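You operate a simulated robot arm through the tools that you are given. There is no shell and no other tool. Be economical: measure what you need, move in short steps, check, and stop when the job is done.

You run a simulated robot arm. Do the job below in one go: nothing can be reset, and whatever is moved stays where it is left.

JOB
Tidy up: yellow coat to the red coat hook, boot brush into the bench chest.
Fine: the bench lid ends shut. Where these are worked on the way, their far stop is far enough and under half their travel is too little: bench lid.

Only the result counts: the job must be done as asked and must still hold three seconds after the hand-in. Knocking over, shifting, dropping, spilling or breaking anything else fails it. A push-on lid holds only when it is set on centred and level and pressed home; a screw cap is set on level and turned clockwise until tight.

ROBOT AND FRAMES
A 7-joint arm with a two-finger parallel gripper, fixed in place. Base frame: the origin is at the foot of the arm, x ahead of it, y to its left, z up; the work surface is at about z = 460. Readings come in mm, degrees, newtons and seconds.
With the tool pointing down near the work surface it reaches from about 100 to 400 mm from the base axis. Its first joint turns from -115.0 to 115.0 degrees. Payload 3.91 kg.
Tool frame: the origin (TCP) lies between the finger pads and is the grasp point; the fingertips stand 30 mm ahead of it; z points along the fingers, y is the line along which they close. Largest opening 110 mm; finger width 20, thickness 10; the body of the gripper, 48 by 112 mm, starts 55 mm behind the TCP.
Orientation is told as [roll, pitch, yaw] about the base's x, y, z axes, in that order, counted from this pose: with the fingers straight down and closing along the base's y, the tool's x points along the base's -x, its y along +y and its z along -z.

CONTROLS
- The arm moves only by the tool step_arm. Its argument "series" is a list that holds one entry, the list of rows, each a list of 7 numbers: the turn, a rotation vector about the tool's x, y, z in degrees, then the shift along the tool's x, y, z in mm, then the gripper command, from -1 (fully open) to 1 (shut), values between in proportion. In form: [[[rx, ry, rz, x, y, z, hand], ...]]. A call has 1 to 10 rows; each row is the pose to reach, as a shift and turn from the pose commanded when the call began, along the tool's axes at that moment. A row lasts 0.2 s, in which the tool goes at most 50 mm and 8.6 degrees; a call with a longer step from one row to the next is refused whole, and so is a gripper value outside its range. Where a pose cannot be reached the arm comes as near as it can. A force on the tool above 40 N (or 10 N above the force at the start of the call, whichever is more), or a blocked arm, ends the call early, and 0.2 s more pass. Each finger travels about 108 mm/s and halts on what it meets, pressing with about 38 N; the grip force reading is that of the motor and also rises with nothing between the fingers. The clock runs only during rows and for 0.2 s after the last one: add rows that repeat a pose to give the fingers time. The reply holds the time, the measured pose of the TCP, the force on the tool along the base axes, the opening and the grip force, in the units named above and with some noise, with the torque about the TCP (base axes, N m) and any sound that the robot's microphone picked up.
- Cameras (640 x 400 px; columns grow to the right, rows downward): "scene" is fixed at [65.8, 482.5, 1372.9]; the picture's right is [0.14, 0.99, 0.00], its down [0.89, -0.12, -0.44] and it looks along [-0.43, 0.06, -0.90] (base axes); focal length 214 px, centre (320, 200). "wrist" rides on the gripper at [72, 17, -103] in the tool frame; the picture's right is [-0.23, 0.97, 0.00], its down [-0.76, -0.18, -0.62] and it looks along [-0.61, -0.14, 0.78] (tool axes); focal length 222 px, centre (320, 200). There is no depth. A picture from a camera that has moved, and an enlarged one, comes with that camera's place and axes in the base frame and with its lens. The place of the scene camera against the robot may be out by one fixed shift of up to 25 mm in any direction.
- get_image(camera): a new picture of that camera. It takes no simulated time.
- lift_body(by): slides the trunk up (or, below 0, down) by that many mm; the arm rides with it, the base frame stays. It gives what a move gives, with no picture.
- zoom(camera, box): a new picture of the part [left, top, right, bottom] of that camera's present view, enlarged. It takes no simulated time.
- finish_job(): hands the job in; it is judged then, once.

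Go step by step. Nothing tells you positions but the pictures and the camera data: compare them with the known pose of the tool, close in by small moves and look again before you grip or let go. The budget is 120 turns and 76 pictures, counting those below and the enlarged ones. Unless the task says otherwise, let go and move clear before handing in, and close with one line.

The tools are called as name(argument=value, ...) on one line, values as JSON. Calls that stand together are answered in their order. step_arm: Moves the arm, as the interface text tells. Its arguments: {"type":"object","properties":{"series":{"type":"array","items":{"type":"array","items":{"type":"array","items":{"type":"number"}}}}},"required":["series"]} The other tools are called the same way: lift_body (by) slides the trunk up or down; get_image (camera) takes a picture; zoom (camera, box) takes an enlarged picture of a part of a camera's view; finish_job () hands the job in.

At the start:

```text
t: 0.0
ee_pos: [390.7, 74.6, 1577.2]
tool_rot: [0.0, 0.0, 0.1]
force: [0.7, 0.5, 0.4]
wrist_torque: [0.0, 0.01, 0.01]
grip_width: 110.1
finger_force: 0.0
trunk travel left (down, up): [-925.0, 65.0]
```

scene: 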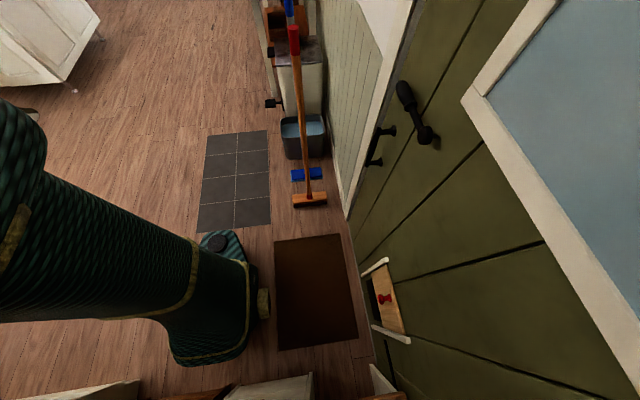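
wrist: 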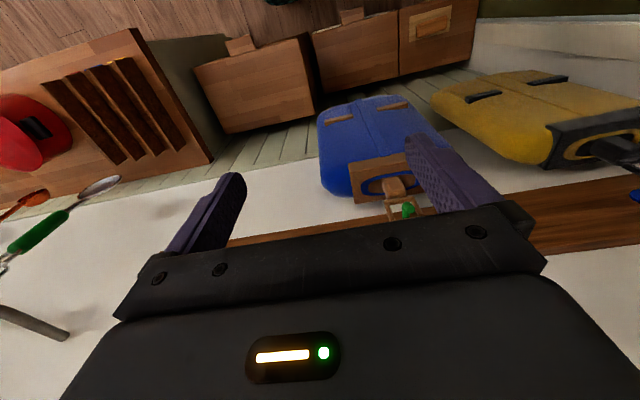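

I see coats on a wall rail ahead (the wrist picture is upside down), with benches and boxes below. I'll enlarge the wrist view and the scene to find the hooks, brush and chest.

zoom(camera="wrist", box=[300, 0, 640, 260])

zoom(camera="wrist", box=[0, 0, 340, 350])

```text
1.54 times, centred on (470, 130) of wrist
camera zoom: at [318.5, 91.5, 1679.0], right [0.23, 0.97, 0.0], down [0.76, -0.18, 0.62], along [0.61, -0.14, -0.78], focal length 342 px, centre (89, 308)
```

zoom: 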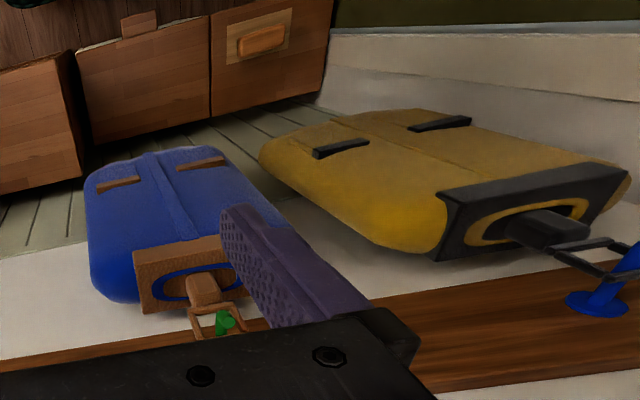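

```text
1.14 times, centred on (170, 175) of wrist
camera zoom: at [318.5, 91.5, 1679.0], right [0.23, 0.97, 0.0], down [0.76, -0.18, 0.62], along [0.61, -0.14, -0.78], focal length 254 px, centre (491, 229)
```

zoom: 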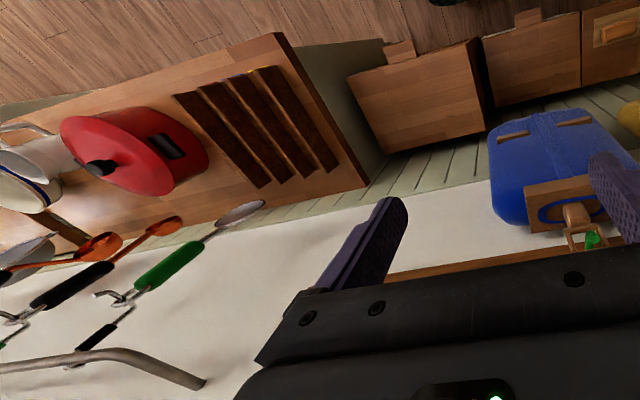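

The coats hang by loops on coloured pegs: yellow on blue, blue on green. I haven't found the red peg, so I'll pull the arm back for parallax and look again.

step_arm(series=[[[0, 0, 0, 50, 0, 0, -1], [0, 0, 0, 100, 0, 0, -1], [0, 0, 0, 150, 0, 0, -1]]])

get_image(camera="wrist")

get_image(camera="scene")

```text
t: 0.8
ee_pos: [271.4, 78.5, 1572.0]
tool_rot: [0.0, 0.0, 0.1]
force: [0.0, 0.0, 0.6]
wrist_torque: [0.01, 0.02, 0.01]
grip_width: 110.2
finger_force: 0.0
out of reach, approached as far as the arm can: row 3
trunk travel left (down, up): [-925.0, 65.0]
```

```text
71 pictures are left
camera wrist: at [199.3, 95.3, 1674.4], right [0.23, 0.97, 0.0], down [0.76, -0.18, 0.62], along [0.61, -0.14, -0.78], focal length 222 px, centre (320, 200)
```

wrist: 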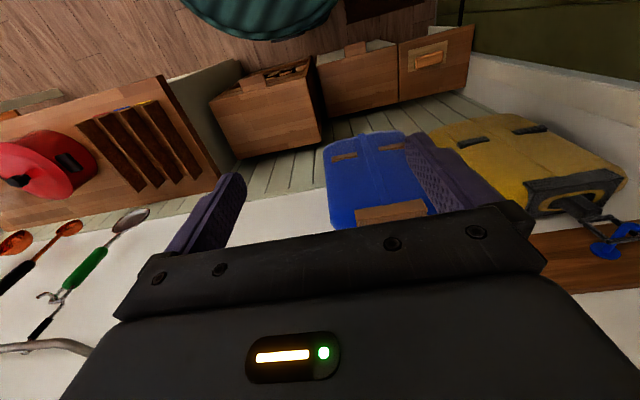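

```text
70 pictures are left
```

scene: 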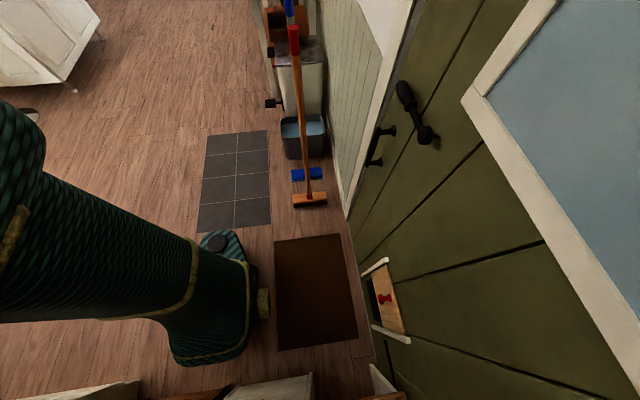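

The blue peg triangulates to about (633, 528, 1412), so the wall is near x≈650. I'll zoom in on the boxes and the red-peg item.

zoom(camera="wrist", box=[200, 10, 500, 180])

zoom(camera="scene", box=[340, 240, 440, 360])

zoom(camera="scene", box=[200, 350, 420, 400])

```text
2.13 times, centred on (350, 95) of wrist
camera zoom: at [199.3, 95.3, 1674.4], right [0.23, 0.97, 0.0], down [0.76, -0.18, 0.62], along [0.61, -0.14, -0.78], focal length 474 px, centre (256, 424)
```

zoom: 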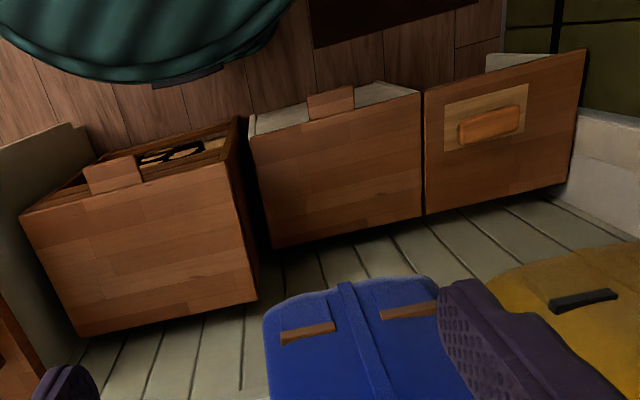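

```text
3.33 times, centred on (390, 300) of scene
camera zoom: at [65.8, 482.5, 1372.9], right [0.14, 0.99, 0.0], down [0.89, -0.12, -0.44], along [-0.43, 0.06, -0.9], focal length 715 px, centre (87, -133)
```

zoom: 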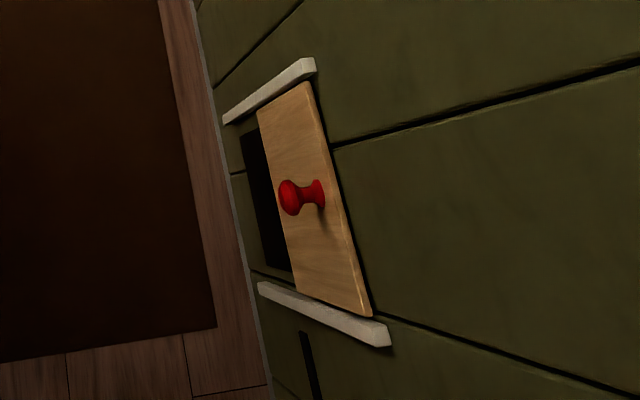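

```text
2.91 times, centred on (310, 375) of scene
camera zoom: at [65.8, 482.5, 1372.9], right [0.14, 0.99, 0.0], down [0.89, -0.12, -0.44], along [-0.43, 0.06, -0.9], focal length 624 px, centre (349, -309)
```

zoom: 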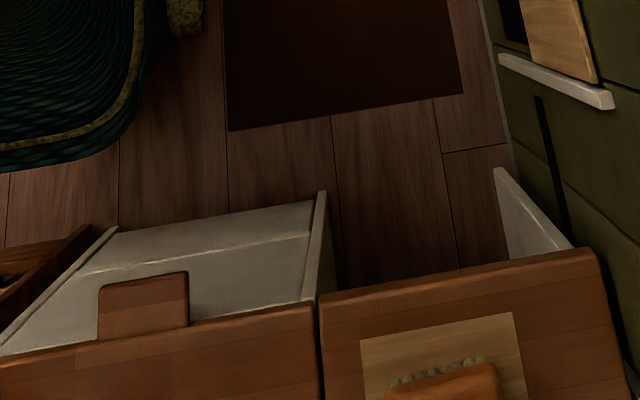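

The red knob is only a hatch on the door. The boot brush (orange block with bristles) lies on a mat on the right seat, and the lids with tabs are the chest candidates. I'll tilt the tool up to see the coat rail.

step_arm(series=[[[0, -8, 0, 0, 0, 0, -1], [0, -16, 0, 0, 0, 0, -1], [0, -24, 0, 0, 0, 0, -1], [0, -32, 0, 0, 0, 0, -1], [0, -40, 0, 0, 0, 0, -1], [0, -48, 0, 0, 0, 0, -1]]])

get_image(camera="wrist")

```text
t: 2.2
ee_pos: [310.4, 166.1, 1429.6]
tool_rot: [-0.1, -48.0, 0.4]
force: [-0.3, 0.2, -0.3]
wrist_torque: [0.01, -0.02, -0.02]
grip_width: 109.8
finger_force: 0.1
out of reach, approached as far as the arm can: row 1, 2, 3, 4, 5, 6
trunk travel left (down, up): [-925.0, 65.0]
```

```text
66 pictures are left
camera wrist: at [184.4, 182.1, 1445.0], right [0.15, 0.97, 0.17], down [0.05, -0.18, 0.98], along [0.99, -0.14, -0.07], focal length 222 px, centre (320, 200)
```

wrist: 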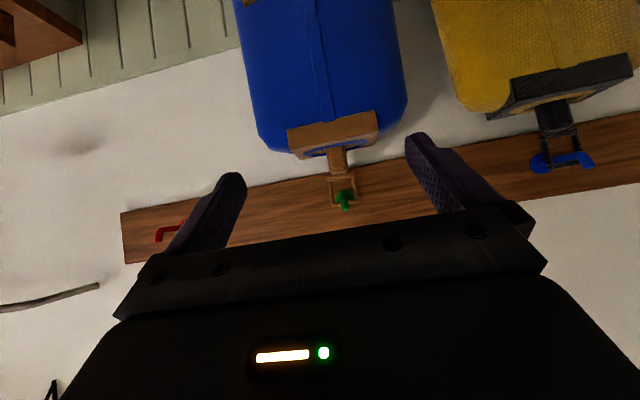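

The rail shows red, green and blue pegs at roughly y = -242, 166 and 528, z≈1425, x≈633. The hooks have upturned tips. I'll move toward the yellow coat for a closer look.

step_arm(series=[[[0, 0, 0, 0, 43, 8, -1], [0, 0, 0, 0, 86, 16, -1], [0, 0, 0, 0, 129, 24, -1], [0, 0, 0, 0, 172, 32, -1], [0, 0, 0, 0, 214, 40, -1]]])

get_image(camera="wrist")

```text
t: 3.4
ee_pos: [342.8, 387.5, 1403.5]
tool_rot: [-0.2, -48.0, 0.3]
force: [0.2, -0.6, -1.1]
wrist_torque: [-0.05, 0.0, -0.02]
grip_width: 110.1
finger_force: 0.1
trunk travel left (down, up): [-925.0, 65.0]
```

```text
65 pictures are left
camera wrist: at [216.4, 404.7, 1417.8], right [0.15, 0.97, 0.17], down [0.05, -0.17, 0.98], along [0.99, -0.14, -0.07], focal length 222 px, centre (320, 200)
```

wrist: 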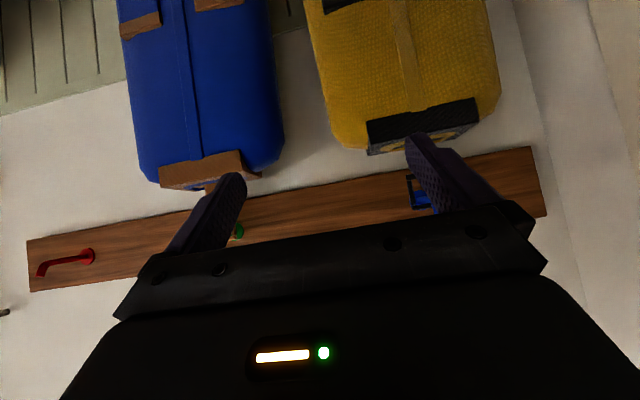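

Estimates: the red hook tip is near (558, -187, 1432) with its base at the wall x≈636, and the pegs are spaced ~362 mm. The yellow coat's collar top is at z≈1310 and its neck is below the blue peg. I'll centre in front of the neck.

step_arm(series=[[[0, -4, 0, -20, 34, 24, -1], [0, -8, 0, -41, 68, 48, -1], [0, -12, 0, -62, 102, 72, -1], [0, -17, 0, -82, 137, 96, -1]]])

get_image(camera="wrist")

```text
t: 4.4
ee_pos: [471.5, 524.9, 1401.7]
tool_rot: [-0.4, -65.1, 0.4]
force: [0.4, 0.0, -0.9]
wrist_torque: [-0.01, 0.0, -0.01]
grip_width: 110.1
finger_force: 0.1
trunk travel left (down, up): [-925.0, 65.0]
```

```text
64 pictures are left
camera wrist: at [347.1, 541.8, 1378.9], right [0.09, 0.97, 0.2], down [-0.24, -0.18, 0.95], along [0.97, -0.14, 0.22], focal length 222 px, centre (320, 200)
```

wrist: 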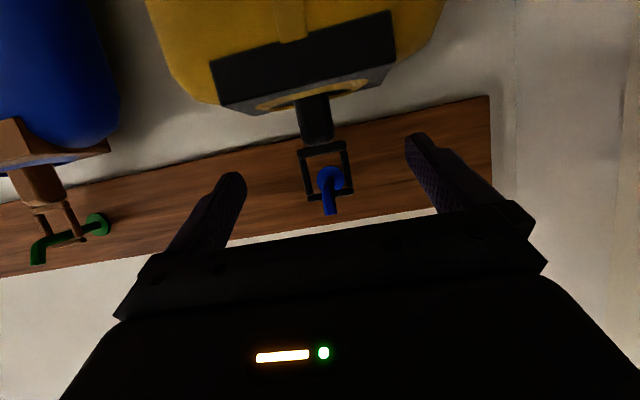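

The neck of the yellow coat is clear: y≈520, z≈1326–1372, x≈590, about 32 mm wide. I'll zoom to check the hook lip and loop.

zoom(camera="wrist", box=[250, 70, 410, 230])

zoom(camera="wrist", box=[0, 110, 160, 280])

```text
2.50 times, centred on (330, 150) of wrist
camera zoom: at [347.1, 541.8, 1378.9], right [0.09, 0.97, 0.2], down [-0.24, -0.18, 0.95], along [0.97, -0.14, 0.22], focal length 555 px, centre (295, 325)
```

zoom: 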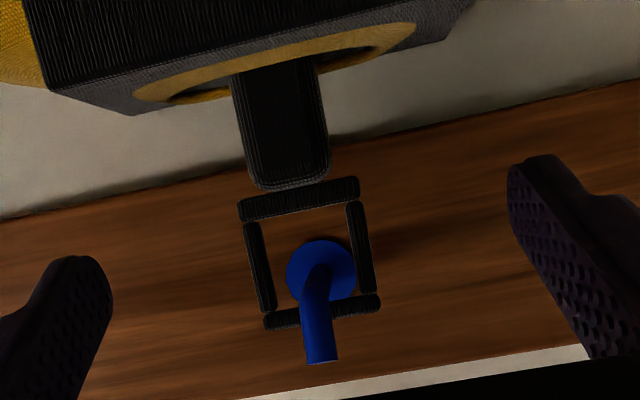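

```text
2.35 times, centred on (80, 195) of wrist
camera zoom: at [347.1, 541.8, 1378.9], right [0.09, 0.97, 0.2], down [-0.24, -0.18, 0.95], along [0.97, -0.14, 0.22], focal length 523 px, centre (885, 212)
```

zoom: 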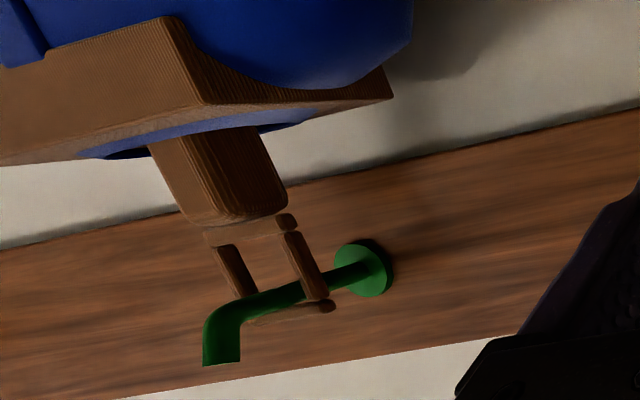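

The hook arm is at z≈1423 with its lip top ≈1444, so a ~21 mm lift frees the loop. I'll go to neck height and level the tool some more.

step_arm(series=[[[0, -8, 0, 19, -2, 20, -1], [0, -15, 0, 39, -5, 40, -1]]])

get_image(camera="wrist")

```text
t: 5.0
ee_pos: [489.9, 517.6, 1349.2]
tool_rot: [-0.2, -80.1, 0.4]
force: [-0.5, 0.0, -0.3]
wrist_torque: [-0.01, -0.02, 0.0]
grip_width: 110.2
finger_force: 0.1
trunk travel left (down, up): [-925.0, 65.0]
```

```text
61 pictures are left
camera wrist: at [375.3, 534.1, 1295.4], right [0.04, 0.97, 0.22], down [-0.48, -0.18, 0.86], along [0.88, -0.14, 0.46], focal length 222 px, centre (320, 200)
```

wrist: 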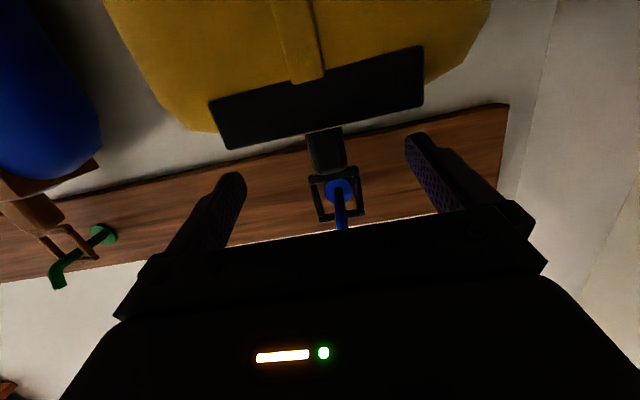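

The neck is aligned at y≈518, z≈1355. I'm moving in with the fingers open.

step_arm(series=[[[0, 0, 0, -12, 1, 30, -1], [0, 0, 0, -18, 1, 63, -1], [0, 0, 0, -22, 1, 96, -1]]])

get_image(camera="wrist")

```text
t: 5.8
ee_pos: [586.5, 517.1, 1355.0]
tool_rot: [-0.3, -79.9, 0.3]
force: [0.4, -0.5, 1.1]
wrist_torque: [-0.02, -0.04, -0.02]
grip_width: 110.0
finger_force: 0.1
trunk travel left (down, up): [-925.0, 65.0]
```

```text
60 pictures are left
camera wrist: at [470.9, 534.4, 1301.6], right [0.04, 0.97, 0.22], down [-0.48, -0.18, 0.86], along [0.88, -0.14, 0.46], focal length 222 px, centre (320, 200)
```

wrist: 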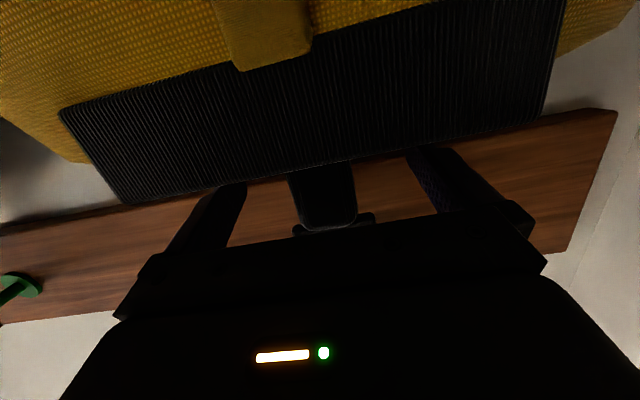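

The neck sits between the fingers at the TCP, so I'm closing.

step_arm(series=[[[0, 0, 0, 0, 0, 0, 1], [0, 0, 0, 0, 0, 0, 1], [0, 0, 0, 0, 0, 0, 1], [0, 0, 0, 0, 0, 0, 1]]])

```text
t: 6.8
ee_pos: [585.0, 517.8, 1355.2]
tool_rot: [-0.2, -80.0, 0.3]
force: [2.1, 0.6, 1.5]
wrist_torque: [-0.12, 0.09, -0.02]
grip_width: 33.8
finger_force: 38.2
trunk travel left (down, up): [-925.0, 65.0]
```

Gripped at 34 mm. I'm lifting 21 mm.

step_arm(series=[[[0, 0, 0, -7, 0, -1.2, 1], [0, 0, 0, -14, 0, -2.4, 1], [0, 0, 0, -20.7, 0, -3.65, 1], [0, 0, 0, -20.7, 0, -3.65, 1]]])

get_image(camera="wrist")

```text
t: 7.8
ee_pos: [586.6, 517.8, 1376.5]
tool_rot: [-0.4, -80.0, 0.6]
force: [0.6, -0.1, -3.7]
wrist_torque: [-0.02, 0.02, 0.02]
grip_width: 33.8
finger_force: 37.8
trunk travel left (down, up): [-925.0, 65.0]
```

```text
59 pictures are left
camera wrist: at [471.5, 534.4, 1322.0], right [0.04, 0.97, 0.22], down [-0.48, -0.18, 0.86], along [0.88, -0.14, 0.46], focal length 222 px, centre (320, 200)
```

wrist: 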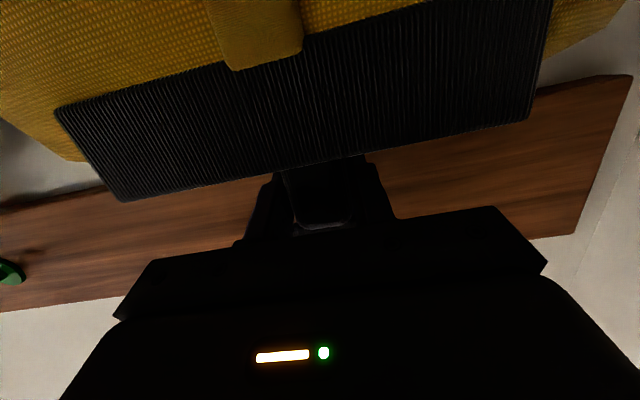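

The coat is up (≈4 N). I'm pulling it straight out off the hook.

step_arm(series=[[[0, 0, 0, 3.5, 0, -20, 1], [0, 0, 0, 7, 0, -40, 1], [0, 0, 0, 10.5, 0, -60, 1], [0, 0, 0, 15.7, 0, -88.6, 1]]])

get_image(camera="wrist")

```text
t: 8.8
ee_pos: [498.2, 518.6, 1374.8]
tool_rot: [-0.2, -79.9, 0.3]
force: [0.6, 0.0, -4.0]
wrist_torque: [-0.01, 0.01, -0.02]
grip_width: 33.7
finger_force: 38.1
trunk travel left (down, up): [-925.0, 65.0]
```

```text
58 pictures are left
camera wrist: at [383.3, 535.0, 1322.0], right [0.04, 0.97, 0.22], down [-0.48, -0.18, 0.86], along [0.88, -0.14, 0.46], focal length 222 px, centre (320, 200)
```

wrist: 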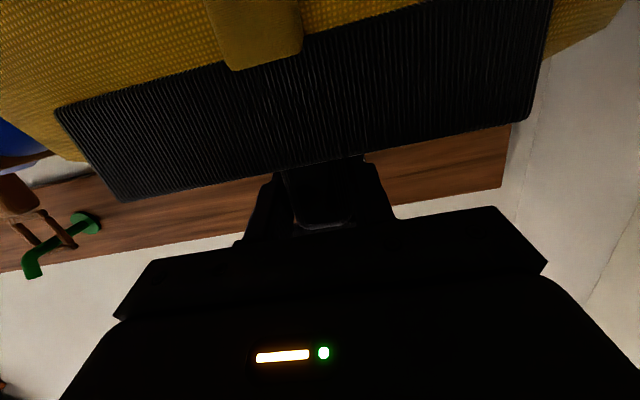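

The coat is off the hook. I'll retract to x≈400 so it clears the blue coat, then sweep to the right.

step_arm(series=[[[0, 0, 0, 7.8, 0, -44, 1], [0, 0, 0, 15.6, -10, -88.6, 1], [0, 0, 0, 17, -55, -96.5, 1], [0, 0, 0, 17, -95, -96.5, 1], [0, 0, 0, 17, -135, -96.5, 1], [0, 0, 0, 17, -175, -96.5, 1], [0, 0, 0, 17, -215, -96.5, 1], [0, 0, 0, 17, -255, -96.5, 1]]])

get_image(camera="wrist")

get_image(camera="scene")

```text
t: 10.6
ee_pos: [400.0, 260.2, 1377.7]
tool_rot: [0.6, -80.0, -0.3]
force: [0.9, 0.3, -2.9]
wrist_torque: [-0.03, 0.03, 0.04]
grip_width: 34.0
finger_force: 37.9
trunk travel left (down, up): [-925.0, 65.0]
```

```text
57 pictures are left
camera wrist: at [285.2, 276.1, 1323.9], right [0.04, 0.97, 0.23], down [-0.48, -0.18, 0.86], along [0.88, -0.14, 0.46], focal length 222 px, centre (320, 200)
```

wrist: 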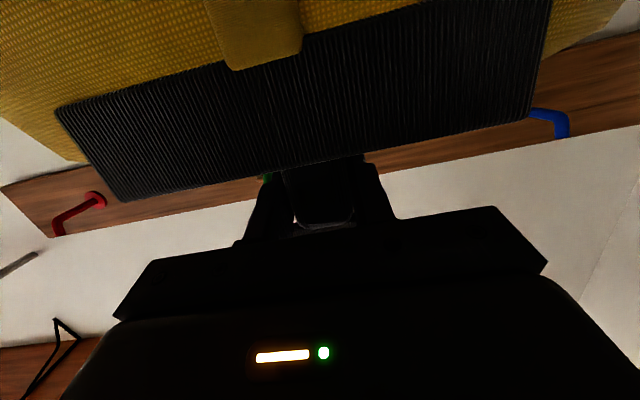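

```text
56 pictures are left
```

scene: 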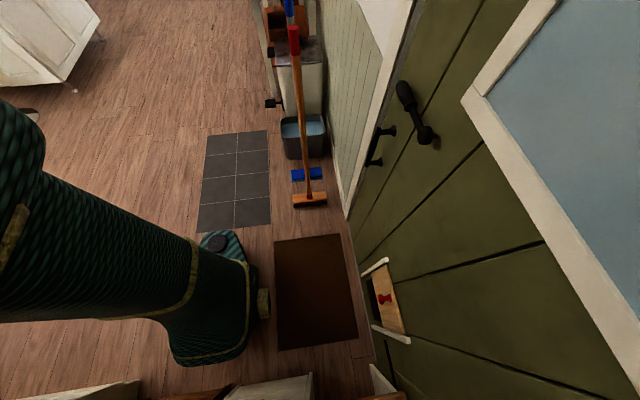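

Clear so far; the red hook measures about y≈-194 at the same height as the others. I'm continuing the sweep.

step_arm(series=[[[0, 0, 0, 0, -45, 0, 1], [0, 0, 0, 0, -90, 0, 1], [0, 0, 0, 0, -135, 0, 1], [0, 0, 0, 0, -180, 0, 1], [0, 0, 0, 0, -225, 0, 1], [0, 0, 0, 0, -270, 0, 1], [0, 0, 0, 0, -315, 0, 1], [0, 0, 0, 0, -360, 0, 1], [0, 0, 0, 0, -405, 0, 1], [0, 0, 0, 0, -450, 0, 1]]])

get_image(camera="wrist")

```text
t: 12.8
ee_pos: [502.8, 54.5, 1440.1]
tool_rot: [0.3, -80.1, -0.6]
force: [0.0, -0.2, -3.0]
wrist_torque: [-0.01, -0.02, 0.01]
grip_width: 33.8
finger_force: 37.9
out of reach, approached as far as the arm can: row 1, 2, 3, 4, 5, 6, 7, 8, 9, 10
trunk travel left (down, up): [-925.0, 65.0]
```

```text
55 pictures are left
camera wrist: at [389.0, 71.5, 1385.5], right [0.04, 0.97, 0.22], down [-0.48, -0.18, 0.86], along [0.88, -0.15, 0.46], focal length 222 px, centre (320, 200)
```

wrist: 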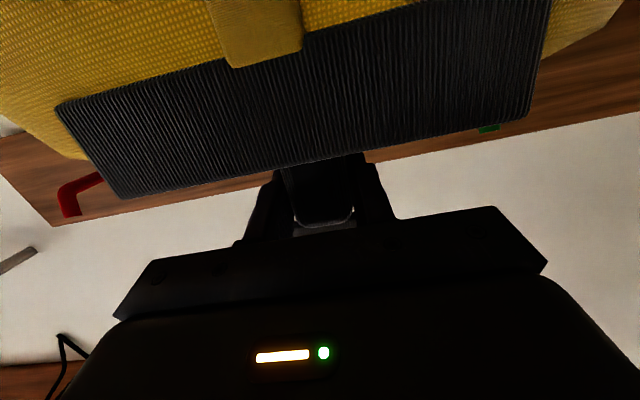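

The arm can't hold x=400 straight ahead, so it drifted out to x≈503, up and close to the blue coat, though no force shows. I'll move on away from it along -y, then check the blue coat.

step_arm(series=[[[0, 0, 0, 1, -20, -5, 1], [0, 0, 0, 2, -50, -10, 1], [0, 0, 0, 3.5, -90, -19, 1], [0, 0, 0, 3.5, -130, -19, 1], [0, 0, 0, 3.5, -170, -19, 1], [0, 0, 0, 3.5, -210, -19, 1], [0, 0, 0, 3.5, -245, -19, 1]]])

get_image(camera="wrist")

```text
t: 14.4
ee_pos: [492.9, -13.9, 1467.9]
tool_rot: [-1.0, -79.8, 0.7]
force: [-0.3, 0.6, -3.5]
wrist_torque: [0.01, -0.06, -0.04]
grip_width: 34.0
finger_force: 38.4
out of reach, approached as far as the arm can: row 1, 2, 3, 4, 5, 6, 7
trunk travel left (down, up): [-925.0, 65.0]
```

```text
54 pictures are left
camera wrist: at [377.2, 3.1, 1414.9], right [0.04, 0.97, 0.22], down [-0.48, -0.17, 0.86], along [0.88, -0.14, 0.46], focal length 222 px, centre (320, 200)
```

wrist: 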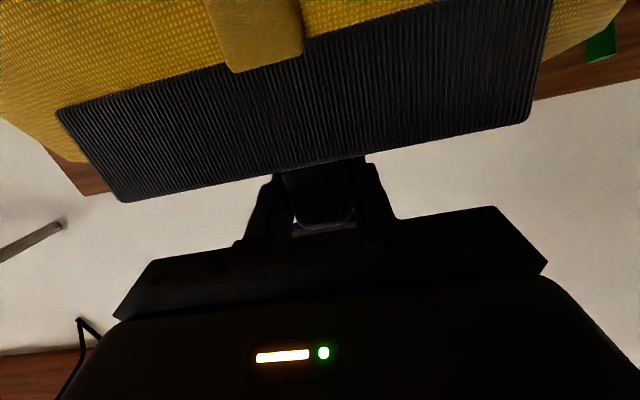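

The arm seems to want to be higher relative to its shoulder here. I'll try going up, back and in -y a bit before lowering the trunk.

step_arm(series=[[[0, 0, 0, -12, -30, -20, 1], [0, 0, 0, -26, -60, -36, 1], [0, 0, 0, -42, -90, -47, 1]]])

```text
t: 15.2
ee_pos: [482.9, -24.0, 1508.9]
tool_rot: [-0.5, -79.8, 0.2]
force: [-0.4, -0.5, -3.5]
wrist_torque: [0.02, -0.01, 0.01]
grip_width: 34.1
finger_force: 38.0
out of reach, approached as far as the arm can: row 1, 2, 3
trunk travel left (down, up): [-925.0, 65.0]
```

It looks like a minimum-radius limit: r≈480–500 with the tool level. I'll test by moving outward slightly while continuing in -y.

step_arm(series=[[[0, 0, 0, -1, -15, 6, 1], [0, 0, 0, -3, -35, 18, 1], [0, 0, 0, -5, -55, 30, 1], [0, 0, 0, -5, -75, 30, 1]]])

```text
t: 16.2
ee_pos: [531.6, -48.6, 1530.9]
tool_rot: [-2.6, -79.2, 1.5]
force: [-5.2, 23.7, -0.6]
wrist_torque: [1.65, 0.63, 0.52]
grip_width: 35.0
finger_force: 38.0
out of reach, approached as far as the arm can: row 1, 2, 3, 4
trunk travel left (down, up): [-925.0, 65.0]
```

There's a sideways contact force. I'm looking before doing anything else.

get_image(camera="wrist")

get_image(camera="scene")

```text
53 pictures are left
camera wrist: at [416.3, -30.4, 1479.4], right [0.06, 0.97, 0.21], down [-0.47, -0.16, 0.87], along [0.88, -0.15, 0.45], focal length 222 px, centre (320, 200)
```

wrist: 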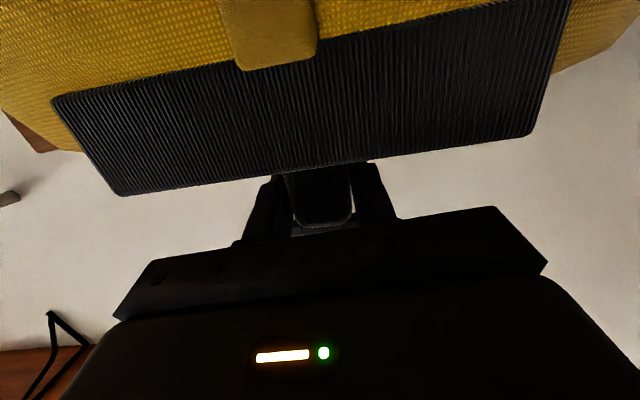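

```text
52 pictures are left
```

scene: 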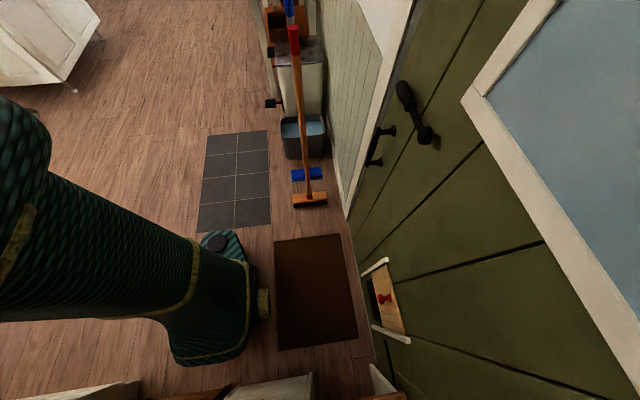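

The coat body, ±118 mm wide, has touched the red hook's side. I'm backing straight out.

step_arm(series=[[[0, 0, 0, 4, 8, -25, 1], [0, 0, 0, 9, 10, -49, 1], [0, 0, 0, 9, 10, -49, 1]]])

get_image(camera="wrist")

```text
t: 17.0
ee_pos: [492.0, -30.9, 1529.6]
tool_rot: [-0.3, -80.0, 0.0]
force: [0.0, -0.8, -3.8]
wrist_torque: [0.02, -0.03, 0.02]
grip_width: 33.9
finger_force: 37.9
out of reach, approached as far as the arm can: row 1, 2, 3
trunk travel left (down, up): [-925.0, 65.0]
```

```text
51 pictures are left
camera wrist: at [377.3, -14.2, 1475.7], right [0.04, 0.97, 0.22], down [-0.48, -0.17, 0.86], along [0.88, -0.14, 0.46], focal length 222 px, centre (320, 200)
```

wrist: 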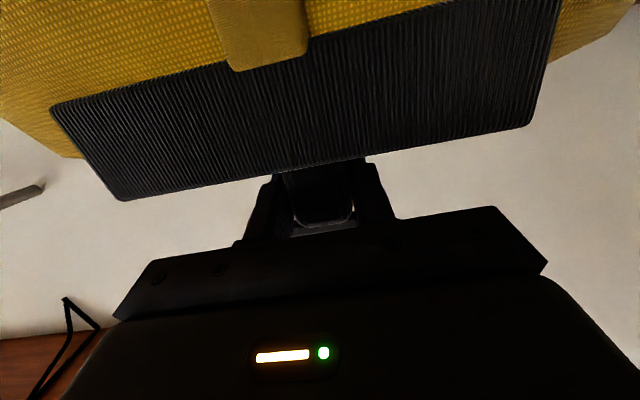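

The coat still hangs well in the grip. I'll try a pure -y shift to see where the arm limit lies.

step_arm(series=[[[0, 0, 0, 0, -20, 0, 1], [0, 0, 0, 0, -40, 0, 1], [0, 0, 0, 0, -60, 0, 1]]])

```text
t: 17.8
ee_pos: [508.6, -43.4, 1534.7]
tool_rot: [-0.5, -79.8, 0.2]
force: [0.0, 0.3, -3.2]
wrist_torque: [-0.02, -0.06, 0.04]
grip_width: 33.9
finger_force: 38.3
out of reach, approached as far as the arm can: row 1, 2, 3
trunk travel left (down, up): [-925.0, 65.0]
```

Sliding along the limit trades x for y, and going higher helps. I'll raise and retract here, then lower the trunk so the arm works higher relative to its shoulder.

step_arm(series=[[[0, 0, 0, -29, 0, -5, 1], [0, 0, 0, -58, 0, -20, 1], [0, 0, 0, -74, 0, -45, 1], [0, 0, 0, -74, 0, -45, 1]]])

```text
t: 18.8
ee_pos: [495.8, -33.6, 1615.1]
tool_rot: [-0.1, -79.9, 0.2]
force: [-0.2, 0.2, -3.7]
wrist_torque: [-0.01, -0.05, -0.01]
grip_width: 33.8
finger_force: 38.2
out of reach, approached as far as the arm can: row 2, 3, 4
trunk travel left (down, up): [-925.0, 65.0]
```

step_arm(series=[[[0, 0, 0, -10, -20, 5, 1], [0, 0, 0, -20, -40, 5, 1], [0, 0, 0, -30, -60, 5, 1]]])

```text
t: 19.6
ee_pos: [523.3, -84.6, 1644.9]
tool_rot: [-0.2, -79.8, 0.1]
force: [-4.7, 1.9, -4.8]
wrist_torque: [0.31, 0.9, -0.44]
grip_width: 33.3
finger_force: 37.7
out of reach, approached as far as the arm can: row 2, 3
trunk travel left (down, up): [-925.0, 65.0]
```

There's slight contact with the hook again, but being higher did help. I'm retracting and raising a bit.

step_arm(series=[[[0, 0, 0, -12, 10, -15, 1], [0, 0, 0, -34, 10, -27, 1], [0, 0, 0, -60, 10, -32, 1]]])

get_image(camera="wrist")

```text
t: 20.4
ee_pos: [502.3, -71.0, 1712.5]
tool_rot: [-0.7, -79.8, 1.1]
force: [-0.2, 0.9, -3.3]
wrist_torque: [0.05, -0.09, -0.05]
grip_width: 33.9
finger_force: 37.9
trunk travel left (down, up): [-925.0, 65.0]
```

```text
50 pictures are left
camera wrist: at [386.8, -54.8, 1658.4], right [0.03, 0.97, 0.22], down [-0.48, -0.18, 0.86], along [0.88, -0.14, 0.46], focal length 222 px, centre (320, 200)
```

wrist: 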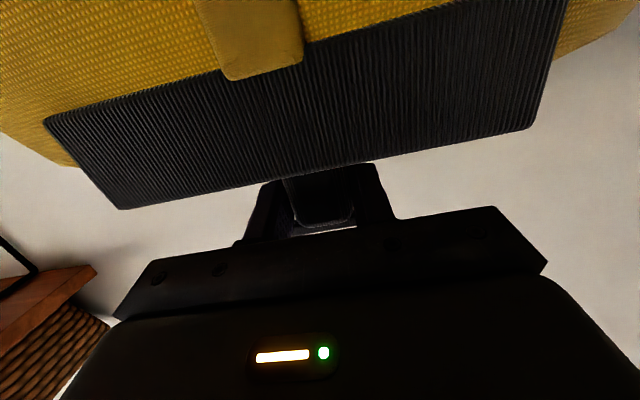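

At z≈1712 the pose is fully reachable. I'll shift to y≈-192 at this height, slightly back, then lower the trunk.

step_arm(series=[[[0, 0, 0, 1.5, -20, -8, 1], [0, 0, 0, 3, -55, -17, 1], [0, 0, 0, 4.4, -90, -25, 1], [0, 0, 0, 4.4, -121, -25, 1]]])

```text
t: 21.4
ee_pos: [477.9, -197.4, 1712.8]
tool_rot: [0.0, -79.9, 0.2]
force: [0.5, -0.4, -3.7]
wrist_torque: [-0.01, -0.11, 0.01]
grip_width: 33.9
finger_force: 38.1
trunk travel left (down, up): [-925.0, 65.0]
```

That was clean. Lowering the trunk 300 mm brings the coat to hook height.

lift_body(by=-150)

lift_body(by=-150)

get_image(camera="wrist")

```text
t: 23.1
ee_pos: [477.4, -196.1, 1561.7]
tool_rot: [-0.1, -79.9, 0.1]
force: [0.4, 0.3, -3.4]
wrist_torque: [-0.01, -0.03, -0.02]
grip_width: 33.8
finger_force: 37.8
trunk travel left (down, up): [-775.0, 215.0]
```

```text
t: 24.9
ee_pos: [477.1, -197.4, 1414.7]
tool_rot: [-0.2, -80.0, 0.2]
force: [-0.1, -0.2, -4.1]
wrist_torque: [0.03, -0.06, 0.03]
grip_width: 33.9
finger_force: 37.7
trunk travel left (down, up): [-625.0, 365.0]
```

```text
49 pictures are left
camera wrist: at [361.5, -179.7, 1359.6], right [0.04, 0.97, 0.22], down [-0.48, -0.18, 0.86], along [0.88, -0.14, 0.46], focal length 222 px, centre (320, 200)
```

wrist: 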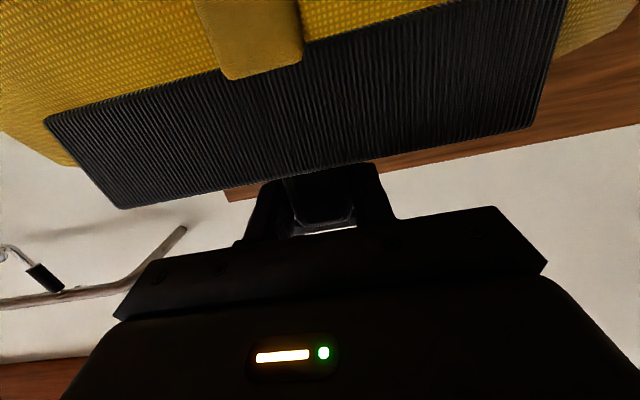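

Held steady at y≈-197, which matches my estimate of the red hook (blue hook minus ~715 mm). I'm lowering to the same approach height used for unhooking (z≈1377).

step_arm(series=[[[0, 0, 0, 18, 0, 3, 1], [0, 0, 0, 37, 0, 6.5, 1], [0, 0, 0, 37, 0, 6.5, 1]]])

zoom(camera="wrist", box=[180, 120, 440, 260])

```text
t: 25.7
ee_pos: [475.5, -196.3, 1375.6]
tool_rot: [-0.2, -80.0, 0.2]
force: [0.4, -0.1, -3.9]
wrist_torque: [-0.01, -0.06, 0.03]
grip_width: 34.0
finger_force: 37.8
trunk travel left (down, up): [-625.0, 365.0]
```

```text
2.46 times, centred on (310, 190) of wrist
camera zoom: at [360.2, -180.0, 1322.5], right [0.04, 0.97, 0.22], down [-0.48, -0.18, 0.86], along [0.88, -0.14, 0.46], focal length 547 px, centre (345, 225)
```

zoom: 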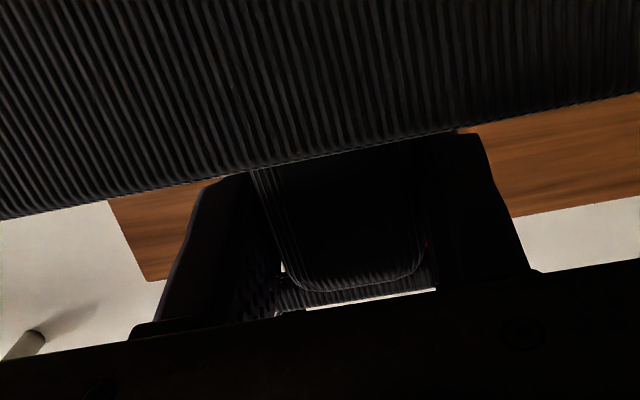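

A faint red speck shows beside the neck, so I'm zooming tighter to pin down the hook.

zoom(camera="wrist", box=[330, 170, 370, 220])

```text
8.00 times, centred on (350, 195) of wrist
camera zoom: at [360.2, -180.0, 1322.5], right [0.04, 0.97, 0.22], down [-0.48, -0.18, 0.86], along [0.88, -0.14, 0.46], focal length 1777 px, centre (80, 240)
```

zoom: 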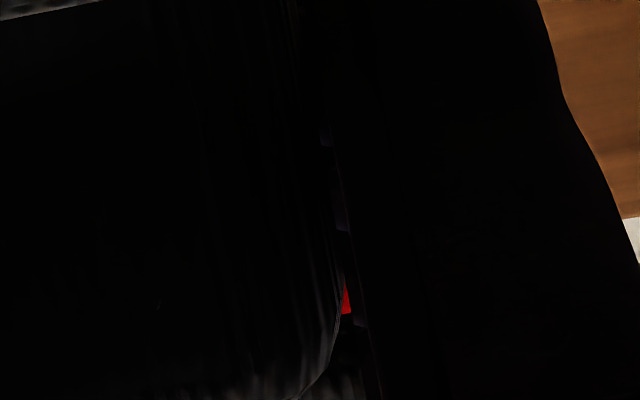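

The red tip includes y≈-180, so the hook centre lies in -187…-174. The narrow gap works as a scanner: I'll shift a few mm to find the hook's edge.

step_arm(series=[[[0, 0, 0, 0, -6, 0, 1], [0, 0, 0, 0, -6, 0, 1]]])

zoom(camera="wrist", box=[330, 170, 370, 220])

```text
t: 26.3
ee_pos: [476.4, -204.2, 1376.9]
tool_rot: [-0.2, -79.9, 0.2]
force: [-0.5, 0.4, -4.3]
wrist_torque: [0.0, -0.09, 0.04]
grip_width: 33.7
finger_force: 38.7
trunk travel left (down, up): [-625.0, 365.0]
```

```text
8.00 times, centred on (350, 195) of wrist
camera zoom: at [360.7, -186.0, 1322.4], right [0.04, 0.97, 0.22], down [-0.48, -0.18, 0.86], along [0.88, -0.14, 0.46], focal length 1777 px, centre (80, 240)
```

zoom: 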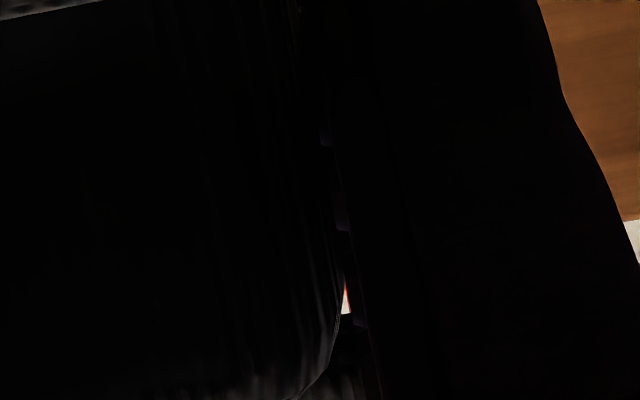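

The hook's -y edge is at ≈-186.5, so its centre is y≈-180. I'm shifting +21 mm to align, then moving in gently.

step_arm(series=[[[0, 0, 0, 0, 21, 0, 1], [0, 0, 0, 0, 21, 0, 1]]])

zoom(camera="wrist", box=[200, 120, 440, 260])

```text
t: 26.9
ee_pos: [474.5, -179.6, 1375.6]
tool_rot: [-0.1, -80.1, 0.2]
force: [-0.7, 0.7, -3.0]
wrist_torque: [0.0, -0.04, -0.01]
grip_width: 33.9
finger_force: 38.5
trunk travel left (down, up): [-625.0, 365.0]
```

```text
2.67 times, centred on (320, 190) of wrist
camera zoom: at [360.2, -163.6, 1321.1], right [0.04, 0.97, 0.22], down [-0.48, -0.18, 0.86], along [0.88, -0.14, 0.46], focal length 592 px, centre (320, 227)
```

zoom: 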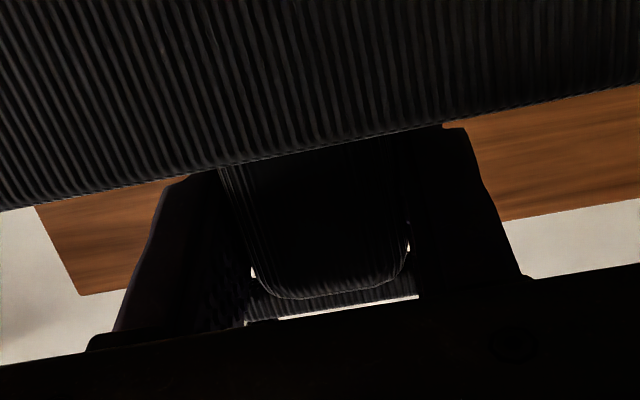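

Aligned, with the hook behind the neck as expected. I'm moving forward over the lip.

step_arm(series=[[[0, 0, 0, -4.5, 0, 20, 1], [0, 0, 0, -8, 0, 40, 1], [0, 0, 0, -11.5, 0, 60, 1], [0, 0, 0, -15, 0, 80, 1], [0, 0, 0, -18, 0, 96, 1], [0, 0, 0, -19.5, 0, 104, 1]]])

get_image(camera="wrist")

```text
t: 28.3
ee_pos: [581.9, -181.0, 1377.0]
tool_rot: [0.0, -80.0, 0.0]
force: [0.3, -0.3, -5.0]
wrist_torque: [0.01, -0.06, -0.01]
grip_width: 33.9
finger_force: 37.4
trunk travel left (down, up): [-625.0, 365.0]
```

```text
44 pictures are left
camera wrist: at [466.1, -165.0, 1323.0], right [0.04, 0.97, 0.22], down [-0.48, -0.18, 0.86], along [0.88, -0.14, 0.46], focal length 222 px, centre (320, 200)
```

wrist: 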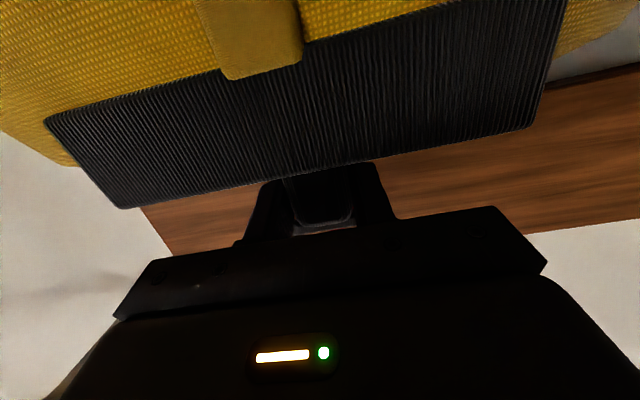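

No contact force, and the loop should be over the hook. I'm lowering and watching for the weight to come off.

step_arm(series=[[[0, 0, 0, 8, 0, 1.4, 1], [0, 0, 0, 15, 0, 2.6, 1], [0, 0, 0, 21, 0, 3.7, 1], [0, 0, 0, 21, 0, 3.7, 1]]])

```text
t: 29.3
ee_pos: [582.4, -181.6, 1357.1]
tool_rot: [-0.1, -80.2, 0.4]
force: [7.8, -3.2, 14.9]
wrist_torque: [0.24, 0.37, -0.01]
grip_width: 33.9
finger_force: 38.0
trunk travel left (down, up): [-625.0, 365.0]
```

It's resting on the hook, with contact near the expected depth. I'll ease up 2 mm and open the fingers a little to check.

step_arm(series=[[[0, 0, 0, -2, 0, 0, 1], [0, 0, 0, -2, 0, 0, 0.25], [0, 0, 0, -2, 0, 0, 0.25], [0, 0, 0, -2, 0, 0, 0.25]]])

get_image(camera="wrist")

```text
t: 30.3
ee_pos: [583.3, -180.8, 1357.5]
tool_rot: [-0.1, -80.1, 0.1]
force: [0.2, -0.9, -0.2]
wrist_torque: [-0.02, 0.02, 0.02]
grip_width: 41.3
finger_force: 0.1
trunk travel left (down, up): [-625.0, 365.0]
```

```text
43 pictures are left
camera wrist: at [468.2, -164.2, 1304.1], right [0.04, 0.97, 0.22], down [-0.48, -0.18, 0.86], along [0.88, -0.14, 0.46], focal length 222 px, centre (320, 200)
```

wrist: 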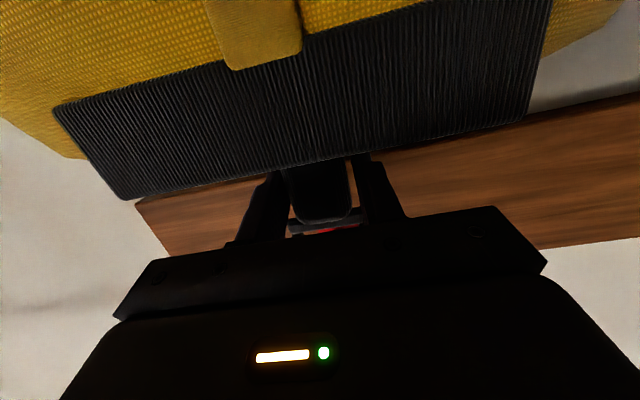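

The coat hangs from the red hook on its own. I'm opening and backing straight out.

step_arm(series=[[[0, 0, 0, 0, 0, 0, -1], [0, 0, 0, 0, 0, 0, -1], [0, 0, 0, 0, 0, 0, -1], [0, 0, 0, 5, 0, -30, -1], [0, 0, 0, 10, 0, -60, -1], [0, 0, 0, 16, 0, -95, -1]]])

get_image(camera="wrist")

```text
t: 31.7
ee_pos: [485.3, -180.5, 1358.5]
tool_rot: [-0.1, -80.1, 0.3]
force: [-0.5, 0.2, 0.0]
wrist_torque: [-0.01, -0.01, 0.0]
grip_width: 110.1
finger_force: 0.1
trunk travel left (down, up): [-625.0, 365.0]
```

```text
42 pictures are left
camera wrist: at [370.3, -164.4, 1304.2], right [0.04, 0.97, 0.22], down [-0.48, -0.18, 0.86], along [0.88, -0.14, 0.46], focal length 222 px, centre (320, 200)
```

wrist: 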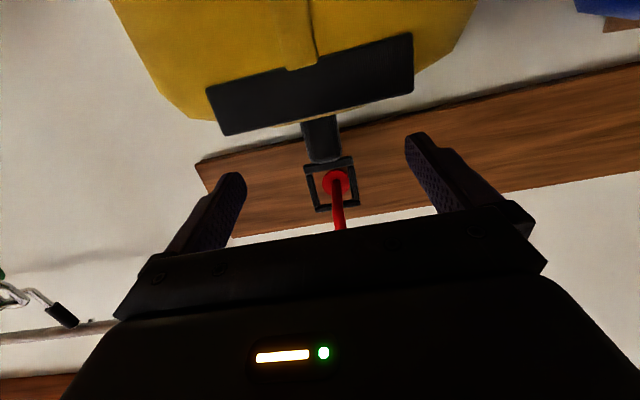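

The yellow coat is securely on the red hook. Next I'll retract, tilt the tool down and lower the trunk to look at the bench, brush and chest.

step_arm(series=[[[0, 6, 0, 4, 15, -24, -1], [0, 12, 0, 8, 30, -48, -1], [0, 20, 0, 12, 50, -72, -1], [0, 28, 0, 17, 75, -96, -1], [0, 36, 0, 22, 100, -120, -1], [0, 44, 0, 26, 125, -148, -1], [0, 50, 0, 26, 150, -148, -1]]])

get_image(camera="wrist")

```text
t: 33.3
ee_pos: [397.6, 12.9, 1357.8]
tool_rot: [0.2, -29.7, 0.0]
force: [-0.2, 1.4, 0.0]
wrist_torque: [-0.04, 0.01, -0.01]
grip_width: 110.1
finger_force: 0.0
out of reach, approached as far as the arm can: row 3, 4, 5, 6, 7
trunk travel left (down, up): [-625.0, 365.0]
```

```text
41 pictures are left
camera wrist: at [282.0, 30.1, 1410.6], right [0.2, 0.97, 0.12], down [0.35, -0.18, 0.92], along [0.91, -0.14, -0.38], focal length 222 px, centre (320, 200)
```

wrist: 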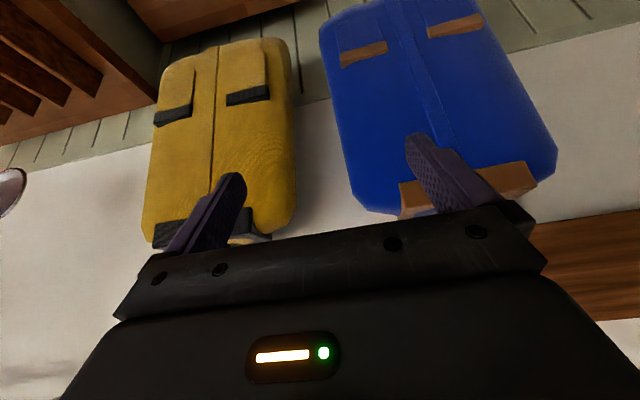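

Both coats hang properly. I'm lowering the trunk to inspect the bench.

lift_body(by=-300)

get_image(camera="wrist")

```text
t: 36.3
ee_pos: [397.3, 12.8, 1056.8]
tool_rot: [0.3, -29.6, 0.2]
force: [-0.2, 1.2, -0.7]
wrist_torque: [-0.01, -0.01, 0.02]
grip_width: 109.9
finger_force: 0.1
trunk travel left (down, up): [-325.0, 665.0]
```

```text
40 pictures are left
camera wrist: at [281.5, 28.4, 1110.5], right [0.19, 0.97, 0.12], down [0.35, -0.18, 0.92], along [0.92, -0.14, -0.38], focal length 222 px, centre (320, 200)
```

wrist: 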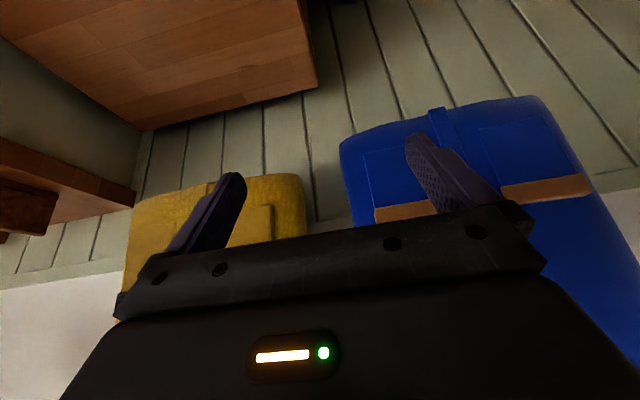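

The view is too level, so I'm tilting the tool straight down.

step_arm(series=[[[0, 8, 0, 10, 25, -10, -1], [0, 16, 0, 20, 50, -20, -1], [0, 24, 0, 30, 75, -30, -1], [0, 30, 0, 40, 100, -30, -1]]])

get_image(camera="wrist")

```text
t: 37.3
ee_pos: [349.0, 87.3, 1068.5]
tool_rot: [0.4, 0.3, 0.5]
force: [0.3, -1.1, 0.0]
wrist_torque: [0.01, -0.05, 0.02]
grip_width: 109.9
finger_force: 0.2
out of reach, approached as far as the arm can: row 3, 4
trunk travel left (down, up): [-325.0, 665.0]
```

```text
39 pictures are left
camera wrist: at [277.2, 103.9, 1171.9], right [0.22, 0.98, 0.0], down [0.77, -0.18, 0.62], along [0.6, -0.13, -0.79], focal length 222 px, centre (320, 200)
```

wrist: 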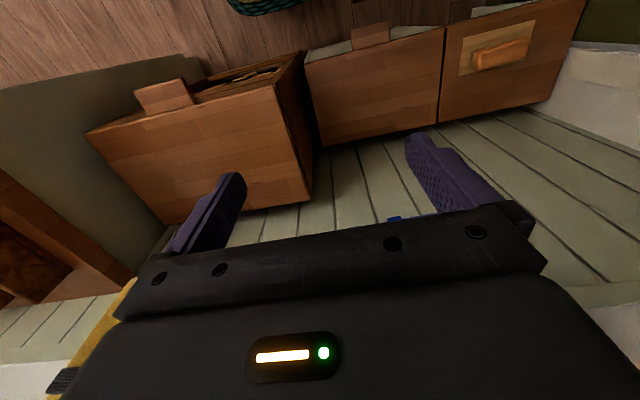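

I need a closer look at the left box and the middle seat.

zoom(camera="wrist", box=[80, 40, 320, 200])

zoom(camera="wrist", box=[290, 0, 590, 160])

```text
2.50 times, centred on (200, 120) of wrist
camera zoom: at [277.2, 103.9, 1171.9], right [0.22, 0.98, 0.0], down [0.77, -0.18, 0.62], along [0.6, -0.13, -0.79], focal length 555 px, centre (620, 400)
```

zoom: 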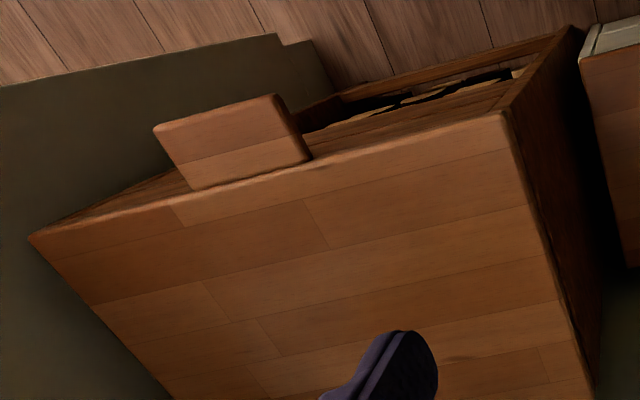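

```text
2.13 times, centred on (440, 80) of wrist
camera zoom: at [277.2, 103.9, 1171.9], right [0.22, 0.98, 0.0], down [0.77, -0.18, 0.62], along [0.6, -0.13, -0.79], focal length 474 px, centre (64, 456)
```

zoom: 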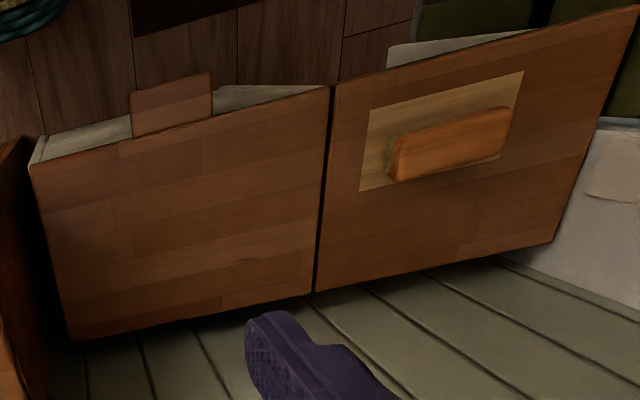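

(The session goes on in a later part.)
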